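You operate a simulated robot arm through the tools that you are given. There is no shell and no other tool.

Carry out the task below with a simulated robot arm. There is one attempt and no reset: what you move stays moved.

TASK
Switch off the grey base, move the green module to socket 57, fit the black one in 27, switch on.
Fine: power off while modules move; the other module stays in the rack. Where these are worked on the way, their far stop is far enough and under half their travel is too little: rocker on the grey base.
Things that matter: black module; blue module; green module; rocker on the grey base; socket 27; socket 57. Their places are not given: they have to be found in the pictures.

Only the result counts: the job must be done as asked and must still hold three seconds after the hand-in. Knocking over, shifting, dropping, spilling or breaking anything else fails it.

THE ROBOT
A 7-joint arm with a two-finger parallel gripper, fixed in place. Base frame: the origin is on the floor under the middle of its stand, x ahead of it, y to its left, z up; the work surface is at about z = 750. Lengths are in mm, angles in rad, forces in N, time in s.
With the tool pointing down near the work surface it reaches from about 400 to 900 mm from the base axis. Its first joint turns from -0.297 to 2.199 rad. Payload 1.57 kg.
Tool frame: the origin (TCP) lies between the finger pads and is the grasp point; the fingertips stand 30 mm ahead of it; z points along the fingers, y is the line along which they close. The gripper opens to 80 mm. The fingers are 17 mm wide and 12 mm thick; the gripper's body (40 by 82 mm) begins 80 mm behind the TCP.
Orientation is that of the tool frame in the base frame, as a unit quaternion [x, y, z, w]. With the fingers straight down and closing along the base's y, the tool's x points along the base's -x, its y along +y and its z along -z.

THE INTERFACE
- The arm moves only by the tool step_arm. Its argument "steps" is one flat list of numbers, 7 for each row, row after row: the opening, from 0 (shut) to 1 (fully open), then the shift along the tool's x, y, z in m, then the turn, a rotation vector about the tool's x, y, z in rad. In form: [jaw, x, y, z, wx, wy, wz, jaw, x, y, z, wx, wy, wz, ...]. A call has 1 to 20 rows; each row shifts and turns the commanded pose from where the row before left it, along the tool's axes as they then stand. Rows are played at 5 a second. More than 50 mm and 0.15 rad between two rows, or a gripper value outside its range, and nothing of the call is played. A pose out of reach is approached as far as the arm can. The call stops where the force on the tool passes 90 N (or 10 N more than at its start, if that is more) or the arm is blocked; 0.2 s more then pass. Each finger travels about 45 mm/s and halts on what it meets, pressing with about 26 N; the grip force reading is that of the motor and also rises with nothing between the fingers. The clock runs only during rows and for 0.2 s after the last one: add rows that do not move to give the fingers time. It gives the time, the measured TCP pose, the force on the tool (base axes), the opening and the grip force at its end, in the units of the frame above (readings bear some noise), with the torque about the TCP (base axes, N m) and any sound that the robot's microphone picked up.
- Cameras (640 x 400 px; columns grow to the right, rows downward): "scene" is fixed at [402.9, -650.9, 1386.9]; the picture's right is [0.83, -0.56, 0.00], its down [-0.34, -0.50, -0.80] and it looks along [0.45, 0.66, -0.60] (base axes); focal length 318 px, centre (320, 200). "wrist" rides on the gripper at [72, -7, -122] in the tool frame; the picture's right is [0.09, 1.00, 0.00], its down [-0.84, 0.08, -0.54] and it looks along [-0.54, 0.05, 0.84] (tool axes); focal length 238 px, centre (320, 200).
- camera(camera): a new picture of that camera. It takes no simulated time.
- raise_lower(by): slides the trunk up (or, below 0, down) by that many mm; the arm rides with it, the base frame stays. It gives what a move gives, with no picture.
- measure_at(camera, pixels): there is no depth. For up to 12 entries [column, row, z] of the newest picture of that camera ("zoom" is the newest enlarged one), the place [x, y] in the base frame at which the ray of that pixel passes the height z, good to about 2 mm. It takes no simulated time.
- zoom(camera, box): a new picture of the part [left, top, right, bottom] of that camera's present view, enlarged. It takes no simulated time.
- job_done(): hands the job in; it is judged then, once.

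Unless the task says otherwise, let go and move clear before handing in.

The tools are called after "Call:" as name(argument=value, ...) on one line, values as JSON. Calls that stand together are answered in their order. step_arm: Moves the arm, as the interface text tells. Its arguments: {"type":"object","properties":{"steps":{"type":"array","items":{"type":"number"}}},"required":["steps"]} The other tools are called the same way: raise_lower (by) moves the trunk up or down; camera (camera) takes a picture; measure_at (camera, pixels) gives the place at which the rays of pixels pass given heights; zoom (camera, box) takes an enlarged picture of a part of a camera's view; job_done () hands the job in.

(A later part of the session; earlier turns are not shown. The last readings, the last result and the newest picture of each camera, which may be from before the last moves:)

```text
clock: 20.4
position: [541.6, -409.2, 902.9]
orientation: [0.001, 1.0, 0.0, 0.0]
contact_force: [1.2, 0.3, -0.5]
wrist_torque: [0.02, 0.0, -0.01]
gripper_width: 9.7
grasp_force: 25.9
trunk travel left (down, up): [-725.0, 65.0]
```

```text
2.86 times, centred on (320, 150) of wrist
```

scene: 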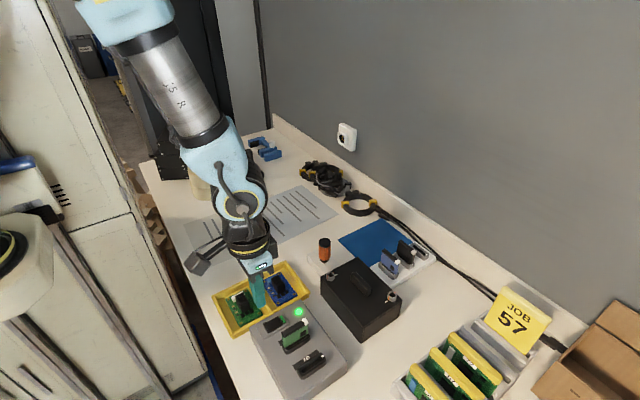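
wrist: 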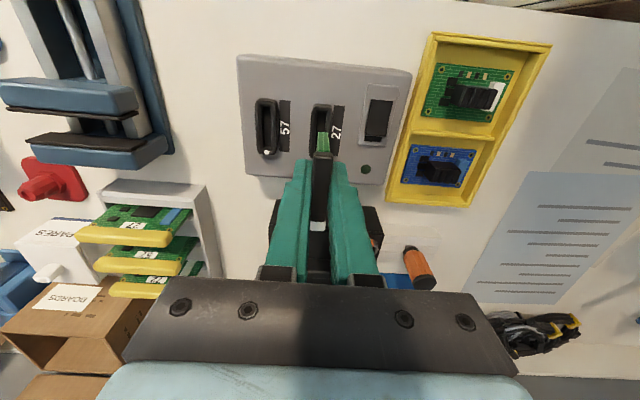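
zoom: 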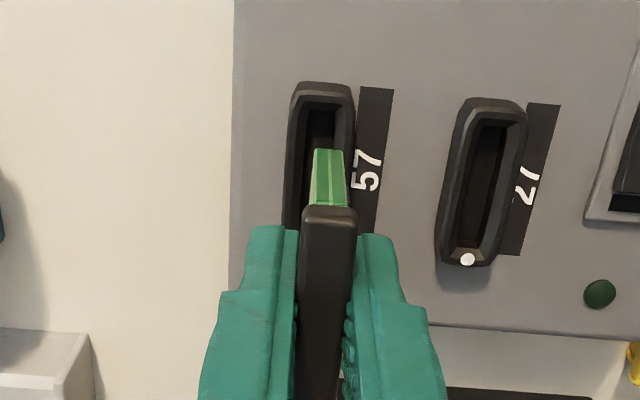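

The module hangs over socket 57 with the white end toward the dot side. I'll descend slowly, watching the side force.

Call:
step_arm(steps=[0, 0, 0, 0.01, 0, 0, 0, 0, 0, 0, 0.008, 0, 0, 0, 0, 0, 0, 0.005, 0, 0, 0, 0, 0, 0, 0, 0, 0, 0])

Call:
zoom(camera="scene", box=[275, 310, 345, 380])

Call:
zoom(camera="wrist", box=[230, 60, 410, 240])

```text
clock: 21.4
position: [541.7, -409.3, 879.0]
orientation: [0.002, 1.0, 0.0, 0.0]
contact_force: [-0.4, -1.0, 0.2]
wrist_torque: [0.0, 0.01, 0.0]
gripper_width: 9.5
grasp_force: 25.7
trunk travel left (down, up): [-725.0, 65.0]
```

```text
5.71 times, centred on (310, 345) of scene
```

zoom: 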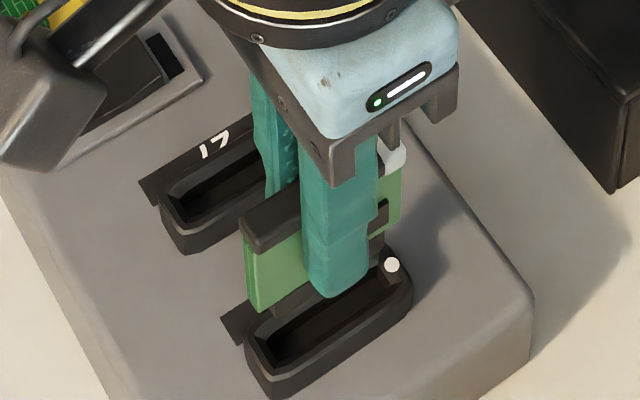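

```text
2.22 times, centred on (320, 150) of wrist
```

zoom: 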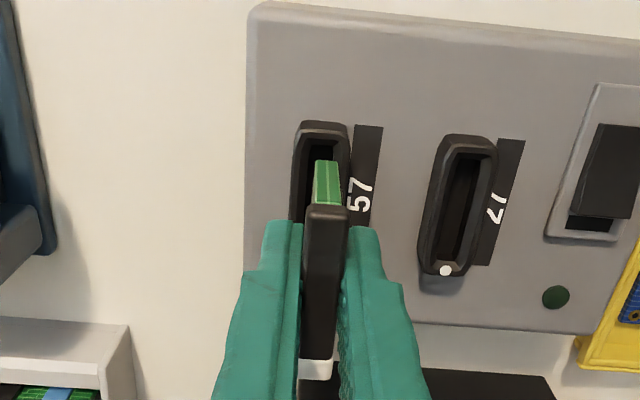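

The view matches the lift-out view of socket 27 to within about 1 zoomed pixel, suggesting maybe 0.4 mm more toward -y. I'll apply that and continue down slowly.

Call:
step_arm(steps=[0, 0, -0.0004, 0.002, 0, 0, 0, 0, 0, 0, 0.003, 0, 0, 0, 0, 0, 0, 0.003, 0, 0, 0, 0, 0, 0, 0.003, 0, 0, 0, 0, 0, 0, 0, 0, 0, 0])

Call:
zoom(camera="scene", box=[275, 310, 345, 380])

```text
clock: 22.6
position: [540.9, -409.6, 868.1]
orientation: [0.001, 1.0, 0.0, 0.0]
contact_force: [1.2, -0.9, 0.3]
wrist_torque: [0.04, 0.01, -0.02]
gripper_width: 9.5
grasp_force: 26.3
trunk travel left (down, up): [-725.0, 65.0]
```

```text
5.71 times, centred on (310, 345) of scene
```

zoom: 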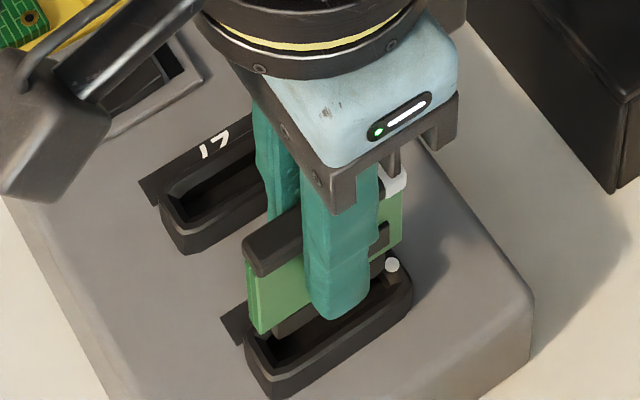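

No contact forces yet and the tongue is entering the socket. I'll continue down in small steps.

Call:
step_arm(steps=[0, 0, 0, 0.003, 0, 0, 0, 0, 0, 0, 0.003, 0, 0, 0, 0, 0, 0, 0.003, 0, 0, 0, 0, 0, 0, 0, 0, 0, 0])

Call:
zoom(camera="scene", box=[275, 310, 345, 380])

```text
clock: 23.6
position: [541.9, -409.0, 858.9]
orientation: [0.001, 1.0, -0.001, 0.0]
contact_force: [-1.1, -0.2, -0.2]
wrist_torque: [0.01, -0.02, 0.03]
gripper_width: 9.6
grasp_force: 26.3
trunk travel left (down, up): [-725.0, 65.0]
```

```text
5.71 times, centred on (310, 345) of scene
```

zoom: 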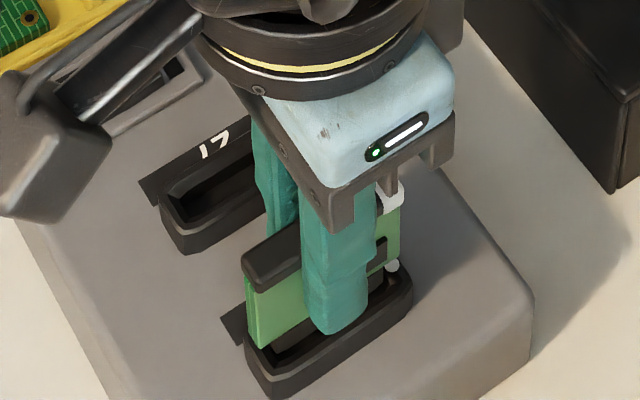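

Still no resistance at z≈859; seated height was about 848.5. I'll continue the last 10 mm carefully.

Call:
step_arm(steps=[0, 0, 0, 0.003, 0, 0, 0, 0, 0, 0, 0.002, 0, 0, 0, 0, 0, 0, 0.002, 0, 0, 0, 0, 0, 0, 0, 0, 0, 0])

Call:
zoom(camera="wrist", box=[230, 60, 410, 240])

```text
clock: 24.6
position: [541.5, -410.5, 851.7]
orientation: [0.001, 1.0, 0.0, 0.0]
contact_force: [0.4, 0.2, -0.2]
wrist_torque: [0.0, -0.02, 0.03]
gripper_width: 9.7
grasp_force: 26.2
trunk travel left (down, up): [-725.0, 65.0]
```

```text
2.22 times, centred on (320, 150) of wrist
```

zoom: 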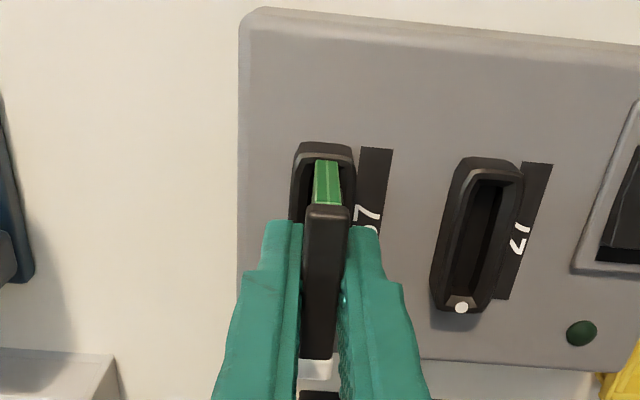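

It is sliding in freely at z≈851.5. I'll press the last 3 mm plus a bit until it seats.

Call:
step_arm(steps=[0, 0, 0, 0.002, 0, 0, 0, 0, 0, 0, 0.001, 0, 0, 0, 0, 0, 0, 0, 0, 0, 0])

Call:
zoom(camera="wrist", box=[230, 60, 410, 240])

```text
clock: 25.4
position: [542.1, -409.7, 850.1]
orientation: [0.001, 1.0, -0.001, 0.001]
contact_force: [-4.7, 2.0, 29.9]
wrist_torque: [0.04, 0.24, 0.02]
gripper_width: 9.7
grasp_force: 26.2
trunk travel left (down, up): [-725.0, 65.0]
```

```text
2.22 times, centred on (320, 150) of wrist
```

zoom: 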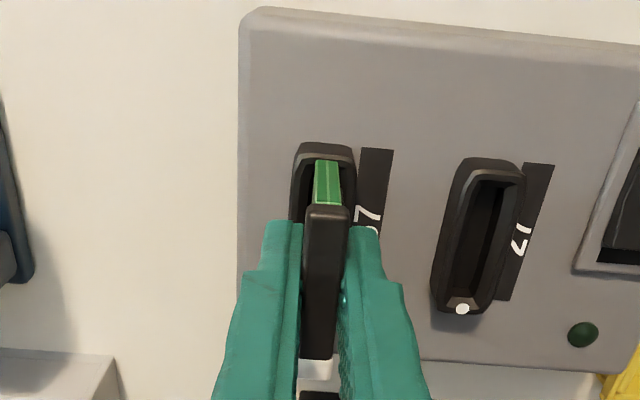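

Resistance of 30 N appeared right about the seated height. I'll press 1 mm more to see whether it seats with a click.

Call:
step_arm(steps=[0, 0, 0, 0.001, 0, 0, 0, 0, 0, 0, 0, 0, 0, 0])

Call:
zoom(camera="scene", box=[275, 310, 345, 380])

```text
clock: 26.0
position: [541.2, -409.0, 850.1]
orientation: [0.001, 1.0, -0.002, 0.002]
contact_force: [-5.8, 3.4, 50.7]
wrist_torque: [0.01, 0.13, 0.02]
gripper_width: 9.4
grasp_force: 26.1
trunk travel left (down, up): [-725.0, 65.0]
```

```text
5.71 times, centred on (310, 345) of scene
```

zoom: 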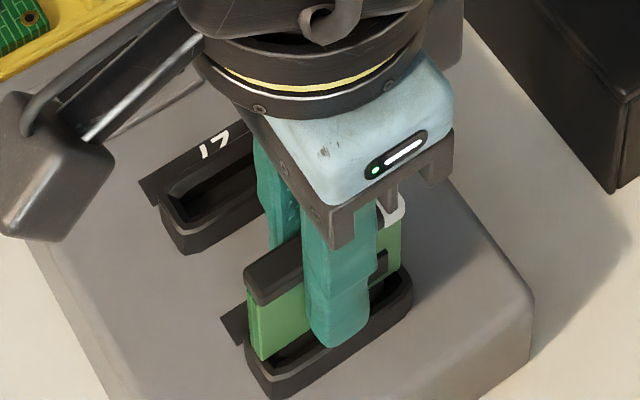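

The height stays at 850.1 while force rises to 51 N, so the module has bottomed. I'll relax the push, open, rise and inspect.

Call:
step_arm(steps=[0, 0, 0, -0.0015, 0, 0, 0, 0, 0, 0, 0, 0, 0, 0, 0.3, 0, 0, 0, 0, 0, 0, 0.5, 0, 0, 0, 0, 0, 0, 0.5, 0, 0, -0.02, 0, 0, 0, 0.5, 0, 0, -0.04, 0, 0, 0, 0.5, 0, 0, -0.04, 0, 0, 0, 0.5, 0, 0.03, -0.02, 0, 0, 0, 1, 0.03, 0.03, 0, 0, 0, 0, 1, 0, 0, 0, 0, 0, 0])

Call:
zoom(camera="scene", box=[265, 310, 345, 390])

Call:
camera(camera="wrist")

Call:
zoom(camera="wrist", box=[230, 80, 390, 220])

```text
clock: 28.2
position: [509.3, -349.2, 967.4]
orientation: [0.002, 1.0, 0.0, 0.001]
contact_force: [-0.4, 0.3, 0.2]
wrist_torque: [-0.04, -0.01, 0.0]
gripper_width: 80.1
grasp_force: 0.1
trunk travel left (down, up): [-725.0, 65.0]
```

```text
5.00 times, centred on (305, 350) of scene
```

zoom: 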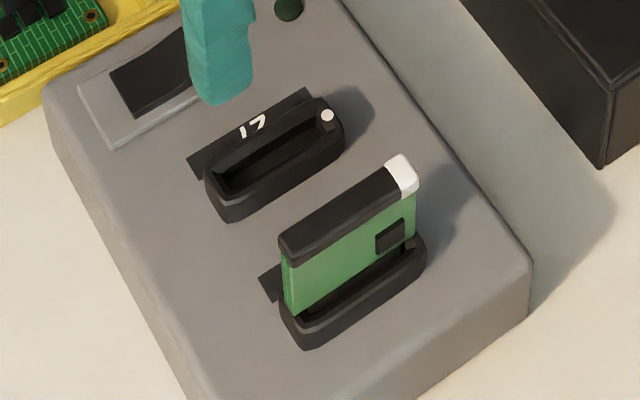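

```text
taken
```

wrist: 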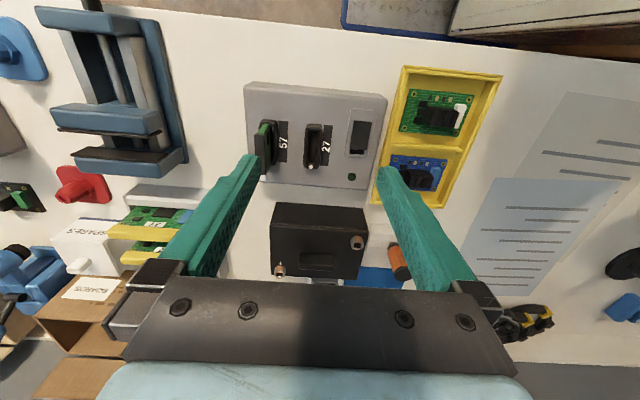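

```text
2.86 times, centred on (310, 150) of wrist
```

zoom: 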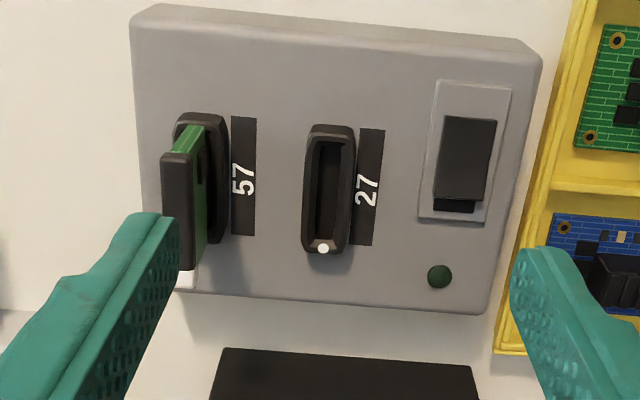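

The green module stands in socket 57 with its white end at the dot side, at the same height relative to the rim as before. I'll zoom in closer to confirm seating before going to the rack.

Call:
zoom(camera="scene", box=[290, 330, 340, 375])

Call:
zoom(camera="scene", box=[370, 225, 440, 285])

```text
8.89 times, centred on (315, 352) of scene
```

zoom: 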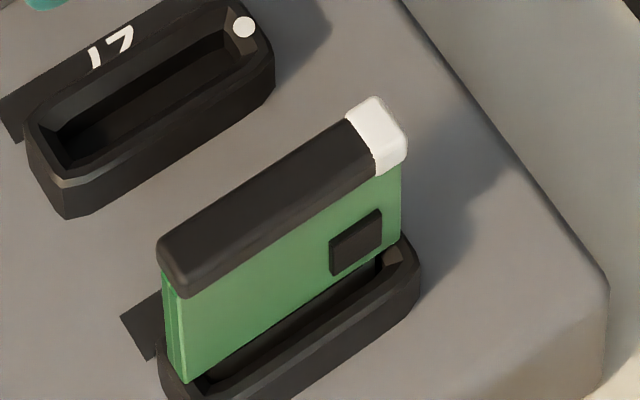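

```text
6.67 times, centred on (405, 255) of scene
```

zoom: 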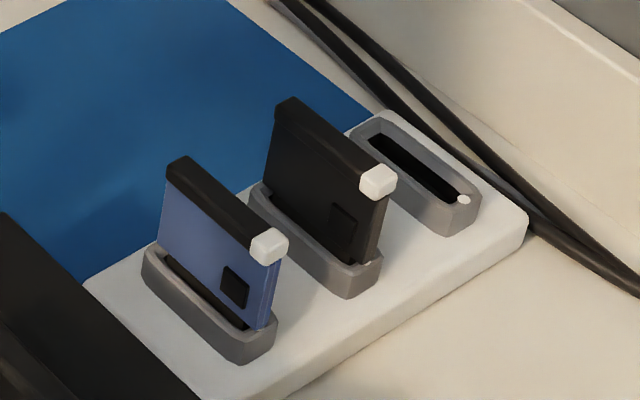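

I want to verify seating precisely by repeating the earlier reference view shifted by the socket spacing, so the picture can be compared with the original one of the green module in 27. Moving to that pose now.

Call:
step_arm(steps=[1, 0.012, -0.0419, -0.002, 0, 0, 0, 1, 0.0125, -0.04185, 0, 0, 0, 0, 1, 0, 0, 0, 0, 0, 0, 1, 0, 0, 0, 0, 0, 0])

Call:
camera(camera="wrist")

Call:
zoom(camera="wrist", box=[255, 100, 365, 210])

Call:
zoom(camera="scene", box=[285, 330, 345, 380])

```text
clock: 29.2
position: [487.7, -433.1, 972.6]
orientation: [0.001, 1.0, 0.0, 0.0]
contact_force: [0.3, 0.4, -0.1]
wrist_torque: [-0.01, 0.0, 0.0]
gripper_width: 80.0
grasp_force: 0.1
trunk travel left (down, up): [-725.0, 65.0]
```

```text
taken
```

wrist: 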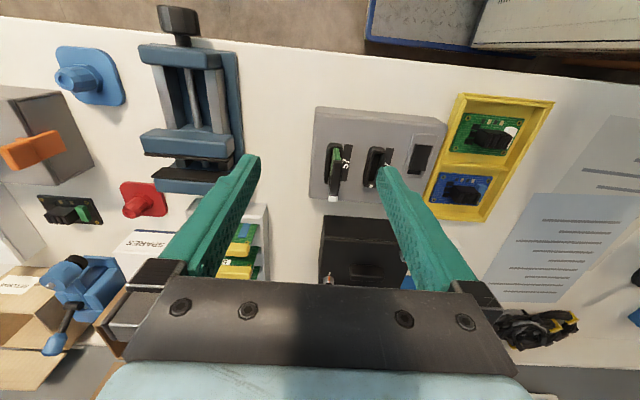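

```text
3.64 times, centred on (310, 155) of wrist
```

zoom: 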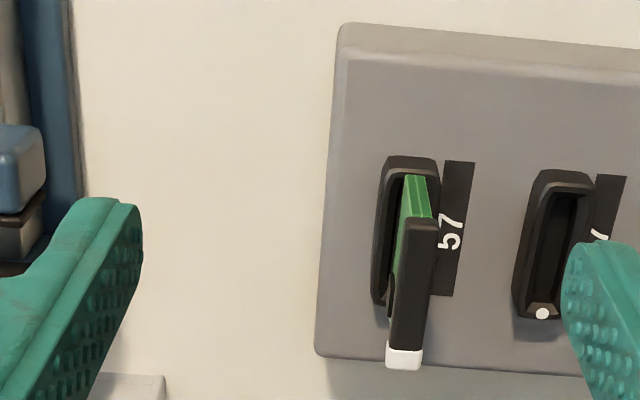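

```text
8.00 times, centred on (315, 355) of scene
```

zoom: 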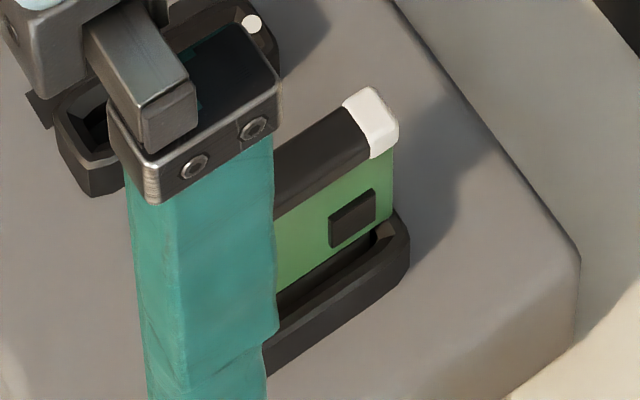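

The shifted view matches the original reference (cap end (386–421,367–371) versus (390–424,366–370)), so the module is seated to within about 1 mm. To be certain I'll press its top once with shut fingers.

Call:
step_arm(steps=[0, -0.02725, 0.0119, 0, 0, 0, 0, 0, -0.02725, 0.0119, 0, 0, 0, 0, 0, 0, 0, 0.03, 0, 0, 0, 0, 0, 0, 0.03, 0, 0, 0, 0, 0, 0, 0.015, 0, 0, 0, 0, 0, 0, 0.005, 0, 0, 0, 0, 0, 0, 0, 0, 0, 0])

Call:
zoom(camera="scene", box=[285, 320, 345, 380])

```text
clock: 30.8
position: [541.2, -409.0, 890.3]
orientation: [0.0, 1.0, 0.0, 0.0]
contact_force: [0.5, -0.5, 0.5]
wrist_torque: [-0.01, -0.02, 0.01]
gripper_width: 0.2
grasp_force: 21.6
trunk travel left (down, up): [-725.0, 65.0]
```

```text
6.67 times, centred on (315, 350) of scene
```

zoom: 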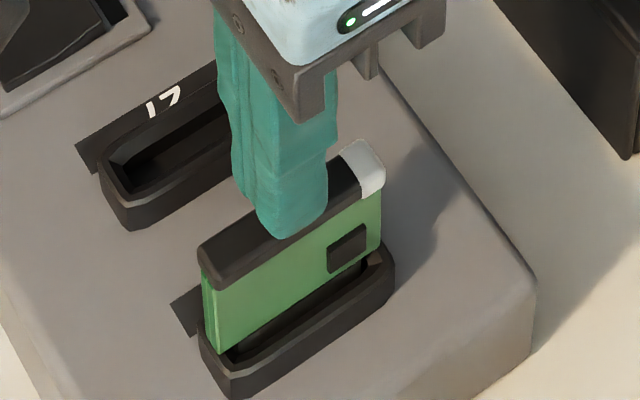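

The shut fingers are just above the module's cap. I'll press down in 2 mm steps to feel the seat.

Call:
step_arm(steps=[0, 0, 0, 0.002, 0, 0, 0, 0, 0, 0, 0.002, 0, 0, 0, 0, 0, 0, 0.001, 0, 0, 0, 0, 0, 0, 0, 0, 0, 0])

```text
clock: 31.8
position: [540.9, -409.7, 885.6]
orientation: [0.0, 1.0, 0.0, 0.0]
contact_force: [0.1, -0.7, -0.1]
wrist_torque: [0.0, 0.0, 0.01]
gripper_width: 0.2
grasp_force: 20.7
trunk travel left (down, up): [-725.0, 65.0]
```

Call:
step_arm(steps=[0, 0, 0, 0.002, 0, 0, 0, 0, 0, 0, 0.001, 0, 0, 0, 0, 0, 0, 0.001, 0, 0, 0, 0, 0, 0, 0, 0, 0, 0])

```text
clock: 32.8
position: [541.3, -409.1, 883.1]
orientation: [0.001, 1.0, 0.0, 0.002]
contact_force: [0.6, 1.8, 18.2]
wrist_torque: [0.03, -0.01, 0.02]
gripper_width: 0.1
grasp_force: 21.6
trunk travel left (down, up): [-725.0, 65.0]
```

Contact at 18 N with tips at about z=852.5. I'll press 2 mm more to reach roughly 60 N.

Call:
step_arm(steps=[0, 0, 0, 0.001, 0, 0, 0, 0, 0, 0, 0.001, 0, 0, 0, 0, 0, 0, 0, 0, 0, 0])

```text
clock: 33.6
position: [541.2, -410.2, 883.5]
orientation: [0.001, 1.0, -0.001, 0.002]
contact_force: [-0.9, -1.6, 54.8]
wrist_torque: [-0.07, 0.12, 0.06]
gripper_width: 0.2
grasp_force: 21.6
trunk travel left (down, up): [-725.0, 65.0]
```

No movement or click at 55 N, so the green module is fully seated. Now I'll rise and turn the tool 90° about its axis for gripping the black module across its thin side.

Call:
step_arm(steps=[0, 0, 0, -0.02, 0, 0, 0, 0, 0, 0, -0.04, 0, 0, 0, 0, 0, 0, -0.04, 0, 0, 0, 0, 0, 0, -0.03, 0, 0, 0, 0.55, 0, 0, 0, 0, 0, 0.142799666, 0.55, 0, 0, 0, 0, 0, 0.142799666, 0.55, 0, 0, 0, 0, 0, 0.142799666, 0.55, 0, 0, 0, 0, 0, 0.142799666, 0.55, 0, 0, 0, 0, 0, 0.142799666, 0.55, 0, 0, 0, 0, 0, 0.142799666, 0.55, 0, 0, 0, 0, 0, 0.142799666, 0.55, 0, 0, 0, 0, 0, 0.142799666, 0.55, 0, 0, 0, 0, 0, 0.142799666, 0.55, 0, 0, 0, 0, 0, 0.142799666, 0.55, 0, 0, 0, 0, 0, 0.142799666, 0.55, 0, 0, 0, 0, 0, 0])

Call:
camera(camera="scene")

Call:
camera(camera="wrist")

```text
clock: 37.0
position: [541.4, -409.3, 1011.1]
orientation: [0.708, 0.706, 0.0, 0.0]
contact_force: [-0.1, 0.2, 0.1]
wrist_torque: [-0.01, 0.04, 0.05]
gripper_width: 43.9
grasp_force: 0.1
trunk travel left (down, up): [-725.0, 65.0]
```

```text
taken
```

scene: 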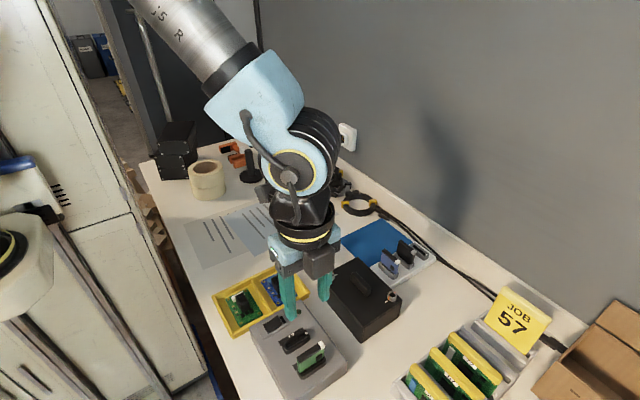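

```text
taken
```

wrist: 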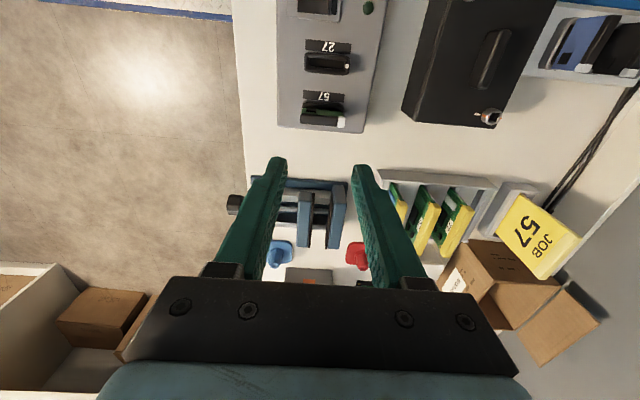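

The turn worked (image up is now +y). I'll move to a spot just +y of the rack to view the black module.

Call:
step_arm(steps=[0.55, 0.0233, 0.0386, 0, 0, 0, 0, 0.55, 0.0233, 0.0386, 0, 0, 0, 0, 0.55, 0.0233, 0.0386, 0, 0, 0, 0, 0.55, 0.0233, 0.0386, 0, 0, 0, 0, 0.55, 0.0233, 0.0386, 0, 0, 0, 0, 0.55, 0.0233, 0.0386, 0, 0, 0, 0, 0.55, 0.0233, 0.0386, 0, 0, 0, 0, 0.55, 0.0233, 0.0386, 0, 0, 0, 0, 0.55, 0.0233, 0.0386, 0, 0, 0, 0, 0.55, 0, 0, 0, 0, 0, 0])

Call:
camera(camera="wrist")

Call:
camera(camera="scene")

```text
clock: 39.2
position: [887.6, -199.4, 1011.2]
orientation: [0.707, 0.707, -0.001, -0.001]
contact_force: [0.3, 0.3, 0.6]
wrist_torque: [-0.01, -0.01, 0.03]
gripper_width: 44.1
grasp_force: 0.0
trunk travel left (down, up): [-725.0, 65.0]
```

```text
taken
```

wrist: 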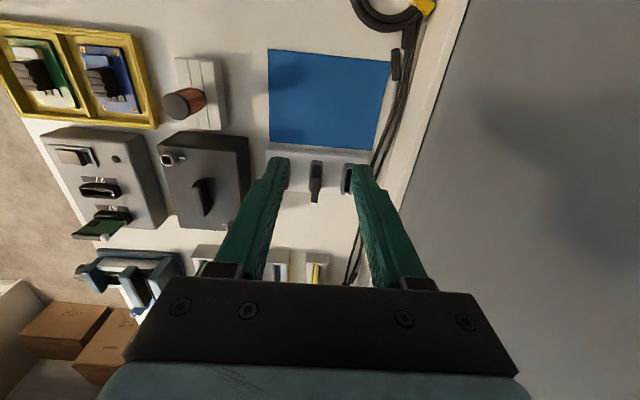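

```text
taken
```

scene: 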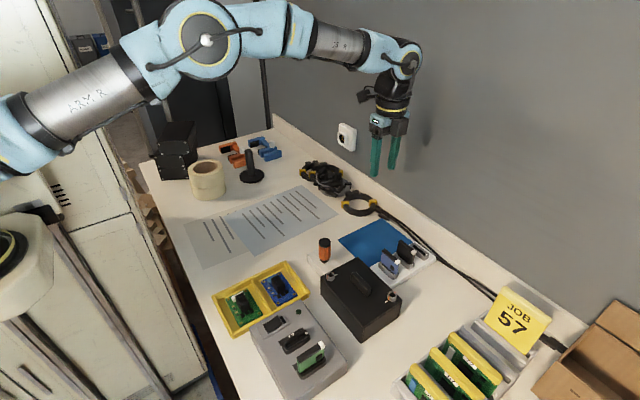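

The black module appears between the fingers at (316,182). I'll open fully for a wider view and zoom in to measure it.

Call:
step_arm(steps=[1, 0.02, 0, 0, 0, 0, 0, 1, 0, 0, 0, 0, 0, 0, 1, 0, 0, 0, 0, 0, 0])

Call:
camera(camera="wrist")

Call:
zoom(camera="wrist", box=[265, 135, 375, 245])

```text
clock: 40.0
position: [887.7, -179.3, 1012.1]
orientation: [0.707, 0.707, -0.001, 0.0]
contact_force: [-0.4, 0.9, 0.4]
wrist_torque: [-0.02, 0.01, 0.01]
gripper_width: 79.9
grasp_force: 0.1
trunk travel left (down, up): [-725.0, 65.0]
```

```text
taken
```

wrist: 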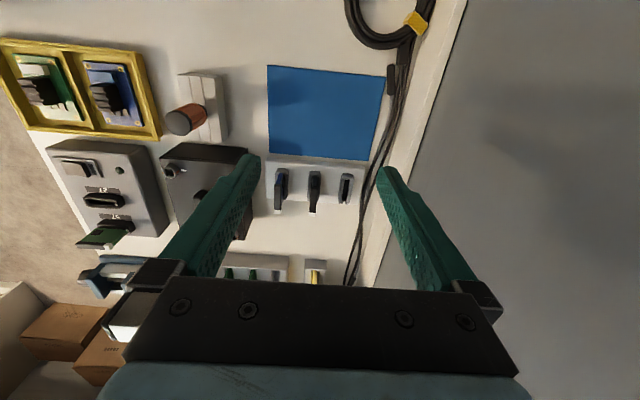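

```text
3.64 times, centred on (320, 190) of wrist
```

zoom: 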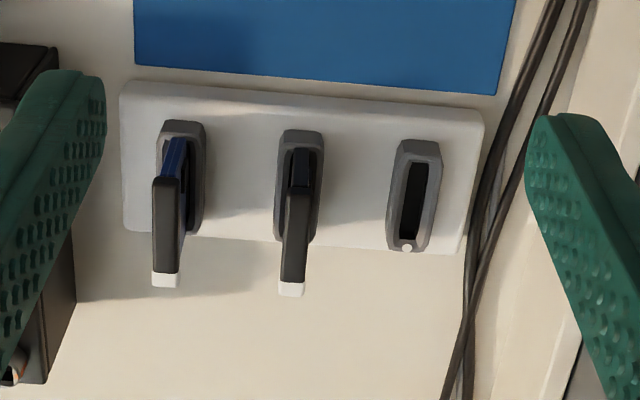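

The rack's three slots are clear: blue (183,121 rim top), black (302,130), empty (420,141). I'll measure rims, the dot and the black cap.

Call:
measure_at(camera="zoom", pixels=[[288, 194, 828], [312, 195, 828], [279, 295, 828], [303, 297, 828], [288, 194, 832], [312, 195, 832], [279, 295, 832], [303, 297, 832], [302, 130, 783], [183, 121, 783], [420, 141, 783], [407, 248, 783]])

Call:
measure_at(camera="zoom", pixels=[[125, 81, 770], [483, 110, 770], [130, 230, 770], [460, 254, 770], [281, 132, 783], [322, 135, 783], [161, 123, 783], [204, 126, 783], [400, 143, 783], [441, 146, 783], [391, 246, 783], [425, 250, 783]])

```text
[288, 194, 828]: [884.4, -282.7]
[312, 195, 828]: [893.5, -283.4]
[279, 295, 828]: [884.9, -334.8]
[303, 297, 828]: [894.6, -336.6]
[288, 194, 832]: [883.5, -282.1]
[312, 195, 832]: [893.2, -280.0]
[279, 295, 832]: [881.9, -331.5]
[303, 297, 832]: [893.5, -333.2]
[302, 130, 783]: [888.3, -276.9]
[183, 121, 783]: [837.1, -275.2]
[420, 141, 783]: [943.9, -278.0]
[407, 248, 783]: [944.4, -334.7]
```

```text
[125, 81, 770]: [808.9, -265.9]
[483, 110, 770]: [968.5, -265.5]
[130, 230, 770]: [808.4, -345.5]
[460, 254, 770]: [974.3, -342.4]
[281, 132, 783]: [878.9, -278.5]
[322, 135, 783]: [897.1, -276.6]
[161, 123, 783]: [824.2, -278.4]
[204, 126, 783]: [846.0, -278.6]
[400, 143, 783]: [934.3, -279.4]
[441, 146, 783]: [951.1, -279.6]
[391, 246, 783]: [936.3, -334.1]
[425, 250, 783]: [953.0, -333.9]
```

Black module: centre about (888.6,-307), top near z≈828, slot dot at (944.5,-334.6) for the sister slot. I'll move over it with a 44 mm opening.

Call:
step_arm(steps=[0.55, -0.0421, 0, 0, 0, 0, 0, 0.55, -0.0421, 0, 0, 0, 0, 0, 0.55, -0.042, 0, 0, 0, 0, 0, 0.55, 0, 0, 0.04, 0, 0, 0, 0.55, 0, 0, 0.04, 0, 0, 0, 0.55, 0, 0, 0, 0, 0, 0])

Call:
camera(camera="wrist")

Call:
zoom(camera="scene", box=[360, 200, 450, 290])

```text
clock: 41.4
position: [886.6, -306.0, 931.7]
orientation: [0.707, 0.707, -0.001, 0.0]
contact_force: [0.7, -0.7, 0.4]
wrist_torque: [-0.02, 0.02, 0.0]
gripper_width: 43.7
grasp_force: 0.0
trunk travel left (down, up): [-725.0, 65.0]
```

```text
taken
```

wrist: 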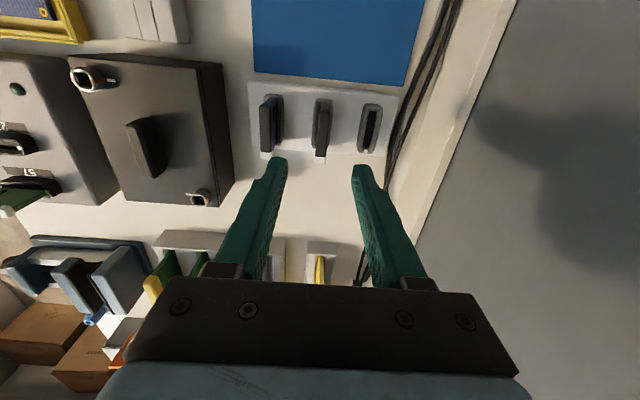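

```text
4.44 times, centred on (405, 245) of scene
```

zoom: 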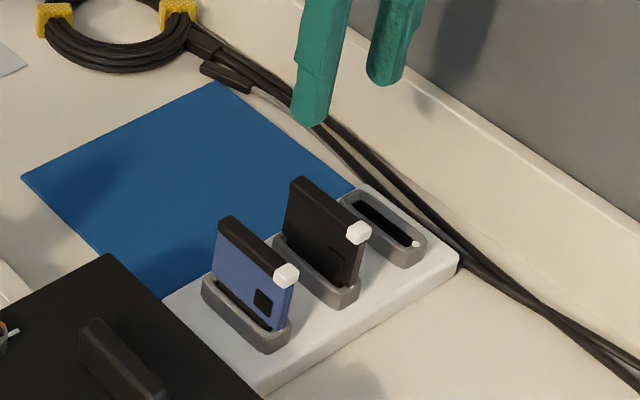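

The black module (wrist 321,128) is midway between the fingertips (280 and 360). I'll descend to about z=862 and check that the arm still reaches.

Call:
step_arm(steps=[0.55, 0, 0, 0.035, 0, 0, 0, 0.55, 0, 0, 0.033, 0, 0, 0, 0.55, 0, 0, 0, 0, 0, 0])

Call:
zoom(camera="wrist", box=[230, 60, 410, 240])

Call:
zoom(camera="scene", box=[360, 200, 450, 290])

```text
clock: 42.2
position: [889.0, -307.1, 865.0]
orientation: [0.707, 0.707, 0.0, -0.001]
contact_force: [0.8, 0.5, -0.4]
wrist_torque: [0.03, -0.01, -0.06]
gripper_width: 44.2
grasp_force: 0.0
trunk travel left (down, up): [-725.0, 65.0]
```

```text
2.22 times, centred on (320, 150) of wrist
```

zoom: 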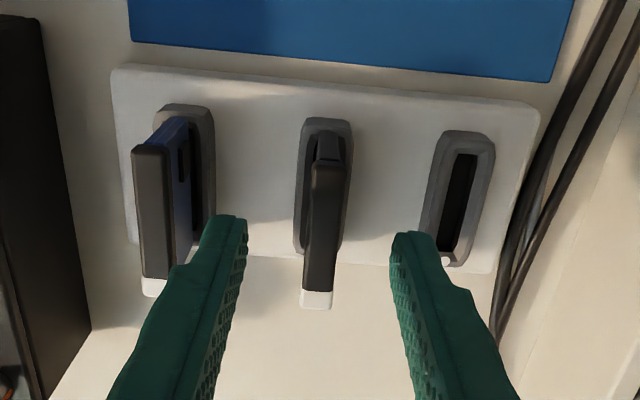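

```text
4.44 times, centred on (405, 245) of scene
```

zoom: 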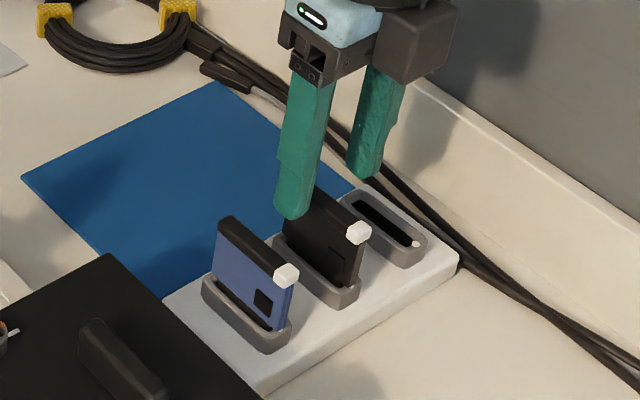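

Clearances look fine: the left finger is about 15 mm from the blue module. I'll descend to TCP z≈822.5.

Call:
step_arm(steps=[0.55, 0, 0, 0.015, 0, 0, 0, 0.55, 0, 0, 0.015, 0, 0, 0, 0.55, 0, 0, 0.0094, 0, 0, 0, 0.55, 0, 0, 0, 0, 0, 0])

Call:
zoom(camera="wrist", box=[230, 60, 410, 240])

Call:
zoom(camera="scene", box=[360, 200, 450, 290])

```text
clock: 43.2
position: [890.1, -306.3, 824.9]
orientation: [0.708, 0.707, 0.001, 0.0]
contact_force: [0.0, 0.3, -0.7]
wrist_torque: [0.02, 0.04, 0.0]
gripper_width: 43.9
grasp_force: 0.2
trunk travel left (down, up): [-725.0, 65.0]
```

```text
2.22 times, centred on (320, 150) of wrist
```

zoom: 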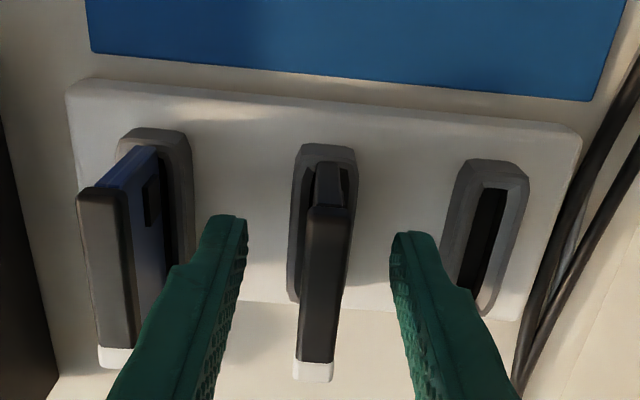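

```text
4.44 times, centred on (405, 245) of scene
```

zoom: 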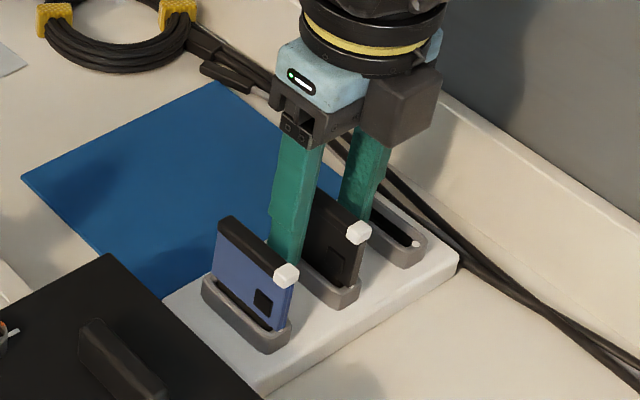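

The view is nearly identical to the one when gripping green (cap top at 207, white end at 360–381), so the grasp offset matches. Closing now.

Call:
step_arm(steps=[0.2, 0, 0, 0, 0, 0, 0, 0.2, 0, 0, 0, 0, 0, 0, 0, 0, 0, 0, 0, 0, 0, 0, 0, 0, 0, 0, 0, 0, 0, 0, 0, 0, 0, 0, 0])

Call:
zoom(camera="wrist", box=[230, 60, 410, 240])

```text
clock: 44.4
position: [889.7, -307.7, 824.2]
orientation: [0.707, 0.707, 0.0, 0.0]
contact_force: [4.7, 0.9, -0.2]
wrist_torque: [0.01, -0.02, 0.01]
gripper_width: 10.3
grasp_force: 25.7
trunk travel left (down, up): [-725.0, 65.0]
```

```text
2.22 times, centred on (320, 150) of wrist
```

zoom: 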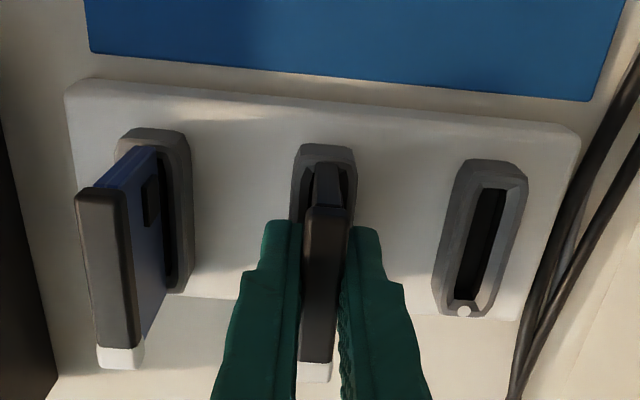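

Gripped at 10.3 mm with a small 4.7 N side force. I'll lift straight up slowly.

Call:
step_arm(steps=[0, 0, 0, -0.003, 0, 0, 0, 0, 0, 0, -0.005, 0, 0, 0, 0, 0, 0, -0.008, 0, 0, 0, 0, 0, 0, -0.012, 0, 0, 0, 0, 0, 0, 0, 0, 0, 0])

Call:
zoom(camera="scene", box=[360, 200, 450, 290])

Call:
zoom(camera="wrist", box=[230, 60, 410, 240])

```text
clock: 45.6
position: [889.5, -306.5, 850.6]
orientation: [0.707, 0.707, 0.0, 0.0]
contact_force: [0.3, 1.3, -0.2]
wrist_torque: [-0.03, -0.02, 0.0]
gripper_width: 10.1
grasp_force: 25.4
trunk travel left (down, up): [-725.0, 65.0]
```

```text
4.44 times, centred on (405, 245) of scene
```

zoom: 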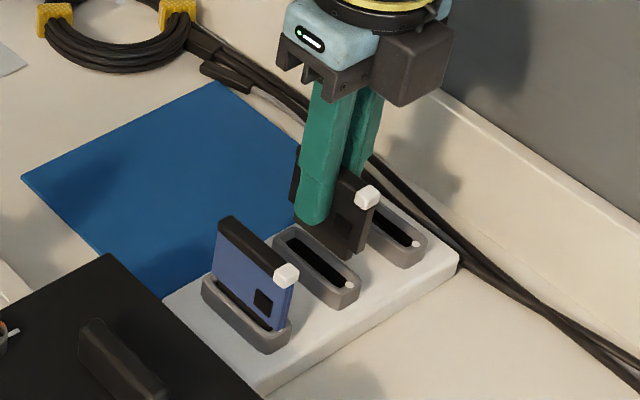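

```text
2.22 times, centred on (320, 150) of wrist
```

zoom: 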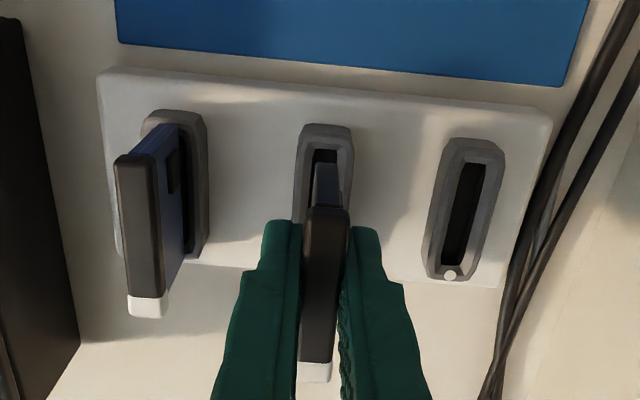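

The black module is out; blue stays put. I'll raise it to z≈1000 and carry it over socket 27.

Call:
step_arm(steps=[0, 0, 0, -0.03, 0, 0, 0, 0, 0, 0, -0.04, 0, 0, 0, 0, 0, 0, -0.04, 0, 0, 0, 0, 0, 0, -0.04, 0, 0, 0, 0, -0.00608125, -0.043425, 0, 0, 0, 0, 0, -0.00608125, -0.043425, 0, 0, 0, 0, 0, -0.00608125, -0.043425, 0, 0, 0, 0, 0, -0.00608125, -0.043425, 0, 0, 0, 0, 0, -0.00608125, -0.043425, 0, 0, 0, 0, 0, -0.00608125, -0.043425, 0, 0, 0, 0, 0, -0.00608125, -0.043425, 0, 0, 0, 0, 0, -0.00608125, -0.043425, 0, 0, 0, 0, 0, 0, 0, 0, 0, 0, 0])

Call:
camera(camera="scene")

```text
clock: 48.4
position: [540.4, -357.2, 1000.5]
orientation: [0.707, 0.707, 0.0, 0.0]
contact_force: [-0.3, 0.6, -1.1]
wrist_torque: [0.01, 0.01, 0.0]
gripper_width: 10.0
grasp_force: 25.9
trunk travel left (down, up): [-725.0, 65.0]
```

```text
taken
```

scene: 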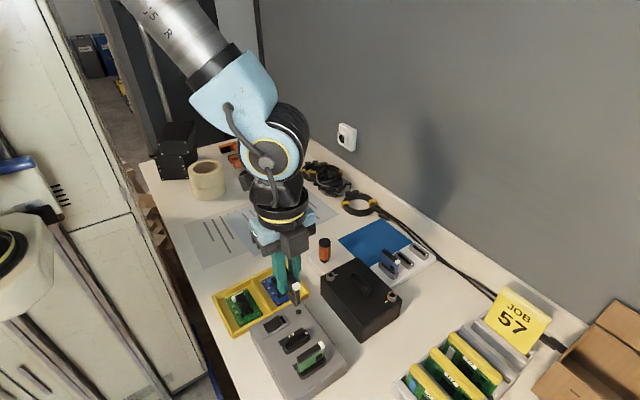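

The black module is held above the base at z≈1000. I'll turn the tool back 90° so that its white end faces +x.

Call:
step_arm(steps=[0, 0, 0, 0, 0, 0, -0.142799666, 0, 0, 0, 0, 0, 0, -0.142799666, 0, 0, 0, 0, 0, 0, -0.142799666, 0, 0, 0, 0, 0, 0, -0.142799666, 0, 0, 0, 0, 0, 0, -0.142799666, 0, 0, 0, 0, 0, 0, -0.142799666, 0, 0, 0, 0, 0, 0, -0.142799666, 0, 0, 0, 0, 0, 0, -0.142799666, 0, 0, 0, 0, 0, 0, -0.142799666, 0, 0, 0, 0, 0, 0, -0.142799666, 0, 0, 0, 0, 0, 0, -0.142799666, 0, 0, 0, 0, 0, 0, 0, 0, 0, 0, 0.04, 0, 0, 0, 0, 0, 0, 0.04, 0, 0, 0, 0, 0, 0, 0, 0, 0, 0])

Call:
zoom(camera="wrist", box=[230, 60, 410, 240])

Call:
zoom(camera="scene", box=[265, 290, 345, 370])

```text
clock: 51.6
position: [539.9, -354.9, 922.2]
orientation: [0.001, 1.0, 0.0, 0.0]
contact_force: [0.3, -0.4, -0.4]
wrist_torque: [0.01, -0.02, 0.01]
gripper_width: 10.0
grasp_force: 26.7
trunk travel left (down, up): [-725.0, 65.0]
```

```text
2.22 times, centred on (320, 150) of wrist
```

zoom: 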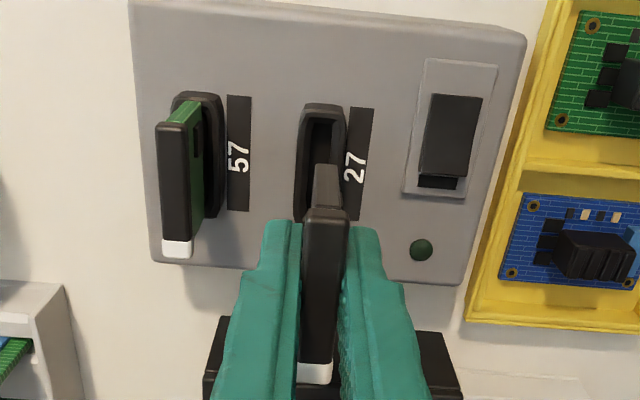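

```text
5.00 times, centred on (305, 330) of scene
```

zoom: 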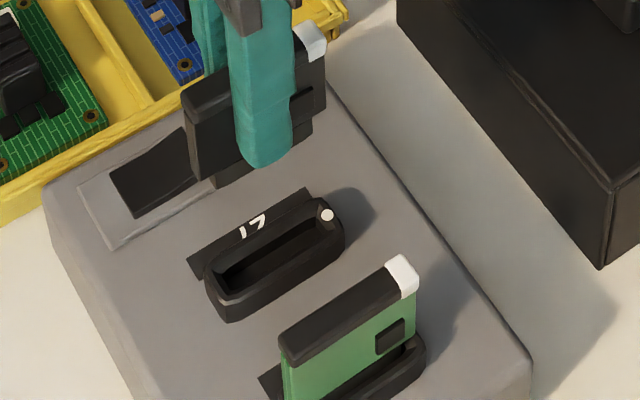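

The black module hangs over socket 27 with the white end toward the dot; its white end is about 0.6 mm further +x in the grip than green was, so I'll shift 0.6 mm toward -x while descending.

Call:
step_arm(steps=[0, 0.0006, 0, 0.02, 0, 0, 0, 0, 0, 0, 0.015, 0, 0, 0, 0, 0, 0, 0.009, 0, 0, 0, 0, 0, 0, 0, 0, 0, 0])

Call:
zoom(camera="wrist", box=[230, 60, 410, 240])

Call:
zoom(camera="scene", box=[265, 290, 345, 370])

```text
clock: 52.6
position: [540.0, -355.7, 877.0]
orientation: [-0.001, 1.0, 0.0, 0.0]
contact_force: [0.0, 0.8, -0.6]
wrist_torque: [0.01, 0.0, 0.01]
gripper_width: 10.2
grasp_force: 26.5
trunk travel left (down, up): [-725.0, 65.0]
```

```text
2.22 times, centred on (320, 150) of wrist
```

zoom: 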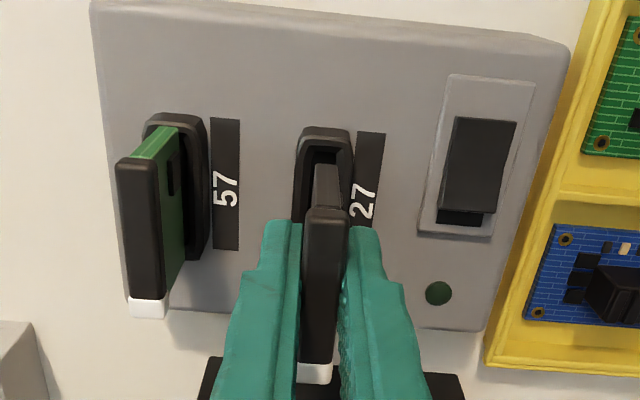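

```text
5.00 times, centred on (305, 330) of scene
```

zoom: 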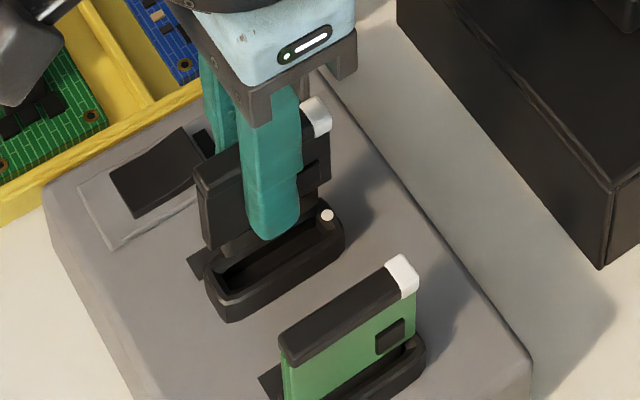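

Compared with green's lift-out view, the base features sit about 3–4 zoomed px lower, meaning the tool is about 1.5 mm more toward -x than for green. I'll correct +1 mm in x and +0.3 mm in y, then lower gently.

Call:
step_arm(steps=[0, -0.001, 0.0003, 0.002, 0, 0, 0, 0, 0, 0, 0.003, 0, 0, 0, 0, 0, 0, 0.003, 0, 0, 0, 0, 0, 0, 0, 0, 0, 0])

Call:
zoom(camera="wrist", box=[230, 60, 410, 240])

Call:
zoom(camera="scene", box=[275, 310, 335, 360])

```text
clock: 53.6
position: [542.5, -356.0, 868.5]
orientation: [0.0, 1.0, 0.0, 0.0]
contact_force: [-0.5, -0.6, 0.1]
wrist_torque: [0.02, -0.01, -0.02]
gripper_width: 10.2
grasp_force: 26.2
trunk travel left (down, up): [-725.0, 65.0]
```

```text
2.22 times, centred on (320, 150) of wrist
```

zoom: 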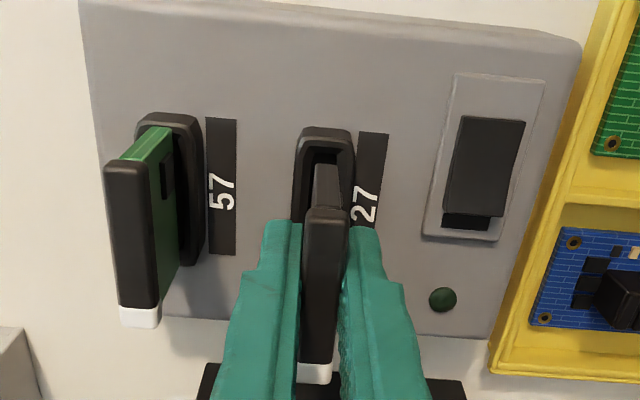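

```text
8.00 times, centred on (305, 335) of scene
```

zoom: 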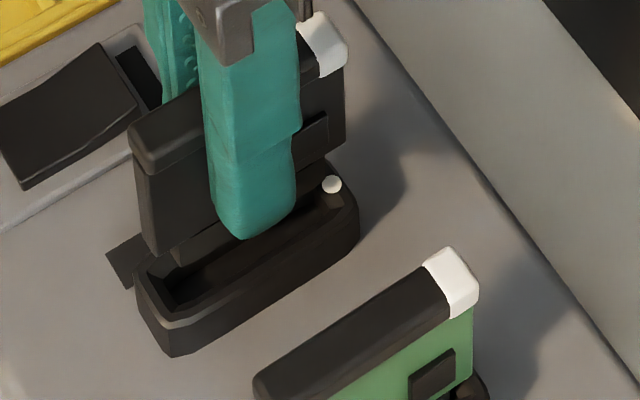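

No contact force yet; alignment looks right. I'll continue down in small steps.

Call:
step_arm(steps=[0, 0, 0, 0.003, 0, 0, 0, 0, 0, 0, 0.003, 0, 0, 0, 0, 0, 0, 0.002, 0, 0, 0, 0, 0, 0, 0, 0, 0, 0])

Call:
zoom(camera="scene", box=[275, 310, 335, 360])

Call:
zoom(camera="wrist", box=[230, 60, 410, 240])

```text
clock: 54.6
position: [541.1, -354.5, 860.2]
orientation: [0.001, 1.0, 0.0, 0.0]
contact_force: [0.2, 0.5, -0.3]
wrist_torque: [0.01, -0.01, 0.04]
gripper_width: 10.1
grasp_force: 25.8
trunk travel left (down, up): [-725.0, 65.0]
```

```text
8.00 times, centred on (305, 335) of scene
```

zoom: 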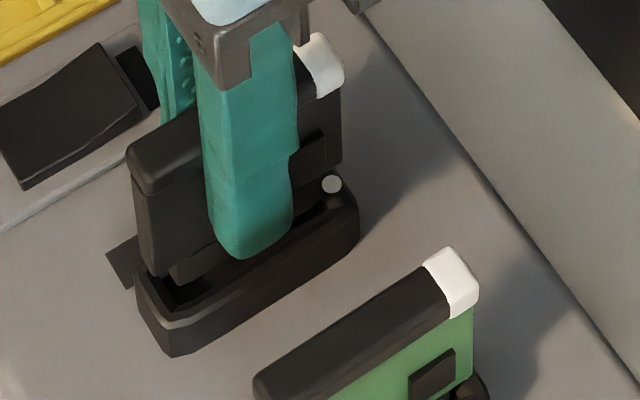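

```text
2.22 times, centred on (320, 150) of wrist
```

zoom: 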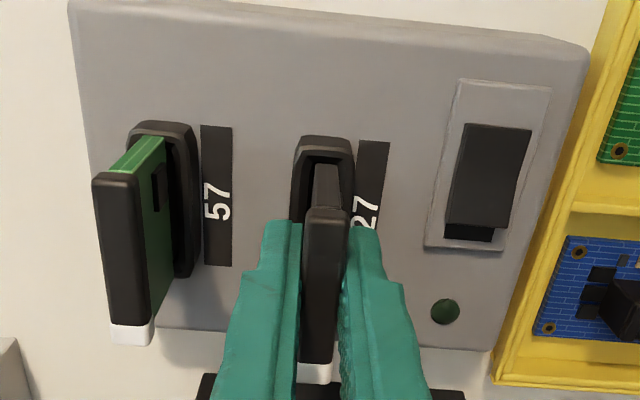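

Still free, with the tongue inside the socket at z≈860. I'll go down another 8 mm gently.

Call:
step_arm(steps=[0, 0, 0, 0.003, 0, 0, 0, 0, 0, 0, 0.003, 0, 0, 0, 0, 0, 0, 0.002, 0, 0, 0, 0, 0, 0, 0, 0, 0, 0])

Call:
zoom(camera="scene", box=[275, 310, 335, 360])

```text
clock: 55.6
position: [540.7, -355.9, 853.1]
orientation: [0.002, 1.0, 0.0, 0.0]
contact_force: [-0.1, 0.0, 0.2]
wrist_torque: [-0.01, 0.01, 0.03]
gripper_width: 9.9
grasp_force: 26.5
trunk travel left (down, up): [-725.0, 65.0]
```

```text
8.00 times, centred on (305, 335) of scene
```

zoom: 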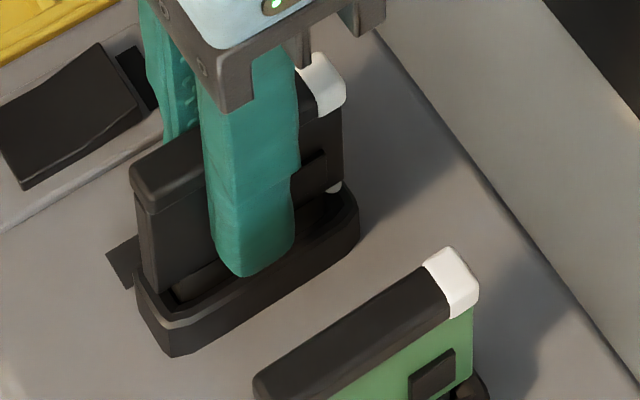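

It's at z≈853 and still unloaded. I'll take the last few mm until the seat is felt.

Call:
step_arm(steps=[0, 0, 0, 0.0015, 0, 0, 0, 0, 0, 0, 0.0015, 0, 0, 0, 0, 0, 0, 0, 0, 0, 0])

```text
clock: 56.4
position: [541.1, -354.7, 849.6]
orientation: [0.0, 1.0, 0.0, 0.0]
contact_force: [-0.1, -0.4, -0.4]
wrist_torque: [0.02, 0.0, -0.01]
gripper_width: 10.3
grasp_force: 25.9
trunk travel left (down, up): [-725.0, 65.0]
```

Call:
step_arm(steps=[0, 0, 0, 0.001, 0, 0, 0, 0, 0, 0, 0.001, 0, 0, 0, 0, 0, 0, 0, 0, 0, 0])

Call:
zoom(camera="scene", box=[275, 310, 335, 360])

```text
clock: 57.2
position: [541.0, -355.6, 849.4]
orientation: [0.001, 1.0, -0.001, 0.001]
contact_force: [-3.9, -2.4, 25.4]
wrist_torque: [-0.03, 0.0, 0.02]
gripper_width: 10.3
grasp_force: 25.9
trunk travel left (down, up): [-725.0, 65.0]
```

```text
8.00 times, centred on (305, 335) of scene
```

zoom: 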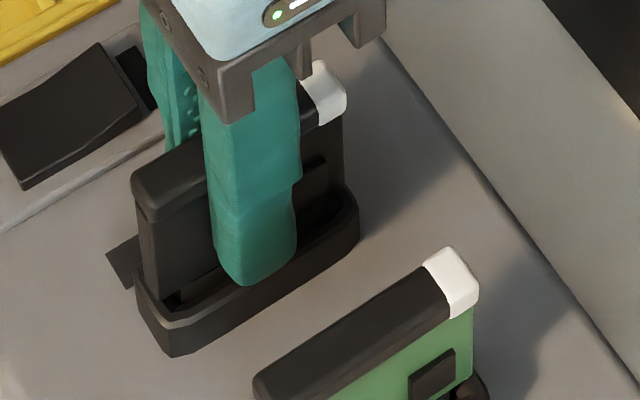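

Contact at 25 N at about the seat height. I'll press 1.2 mm more, as with green.

Call:
step_arm(steps=[0, 0, 0, 0.0012, 0, 0, 0, 0, 0, 0, 0, 0, 0, 0])

```text
clock: 57.8
position: [541.8, -354.3, 847.6]
orientation: [0.002, 1.0, 0.0, 0.001]
contact_force: [-2.1, -3.3, 24.7]
wrist_torque: [0.0, -0.03, 0.01]
gripper_width: 10.0
grasp_force: 26.3
trunk travel left (down, up): [-725.0, 65.0]
```

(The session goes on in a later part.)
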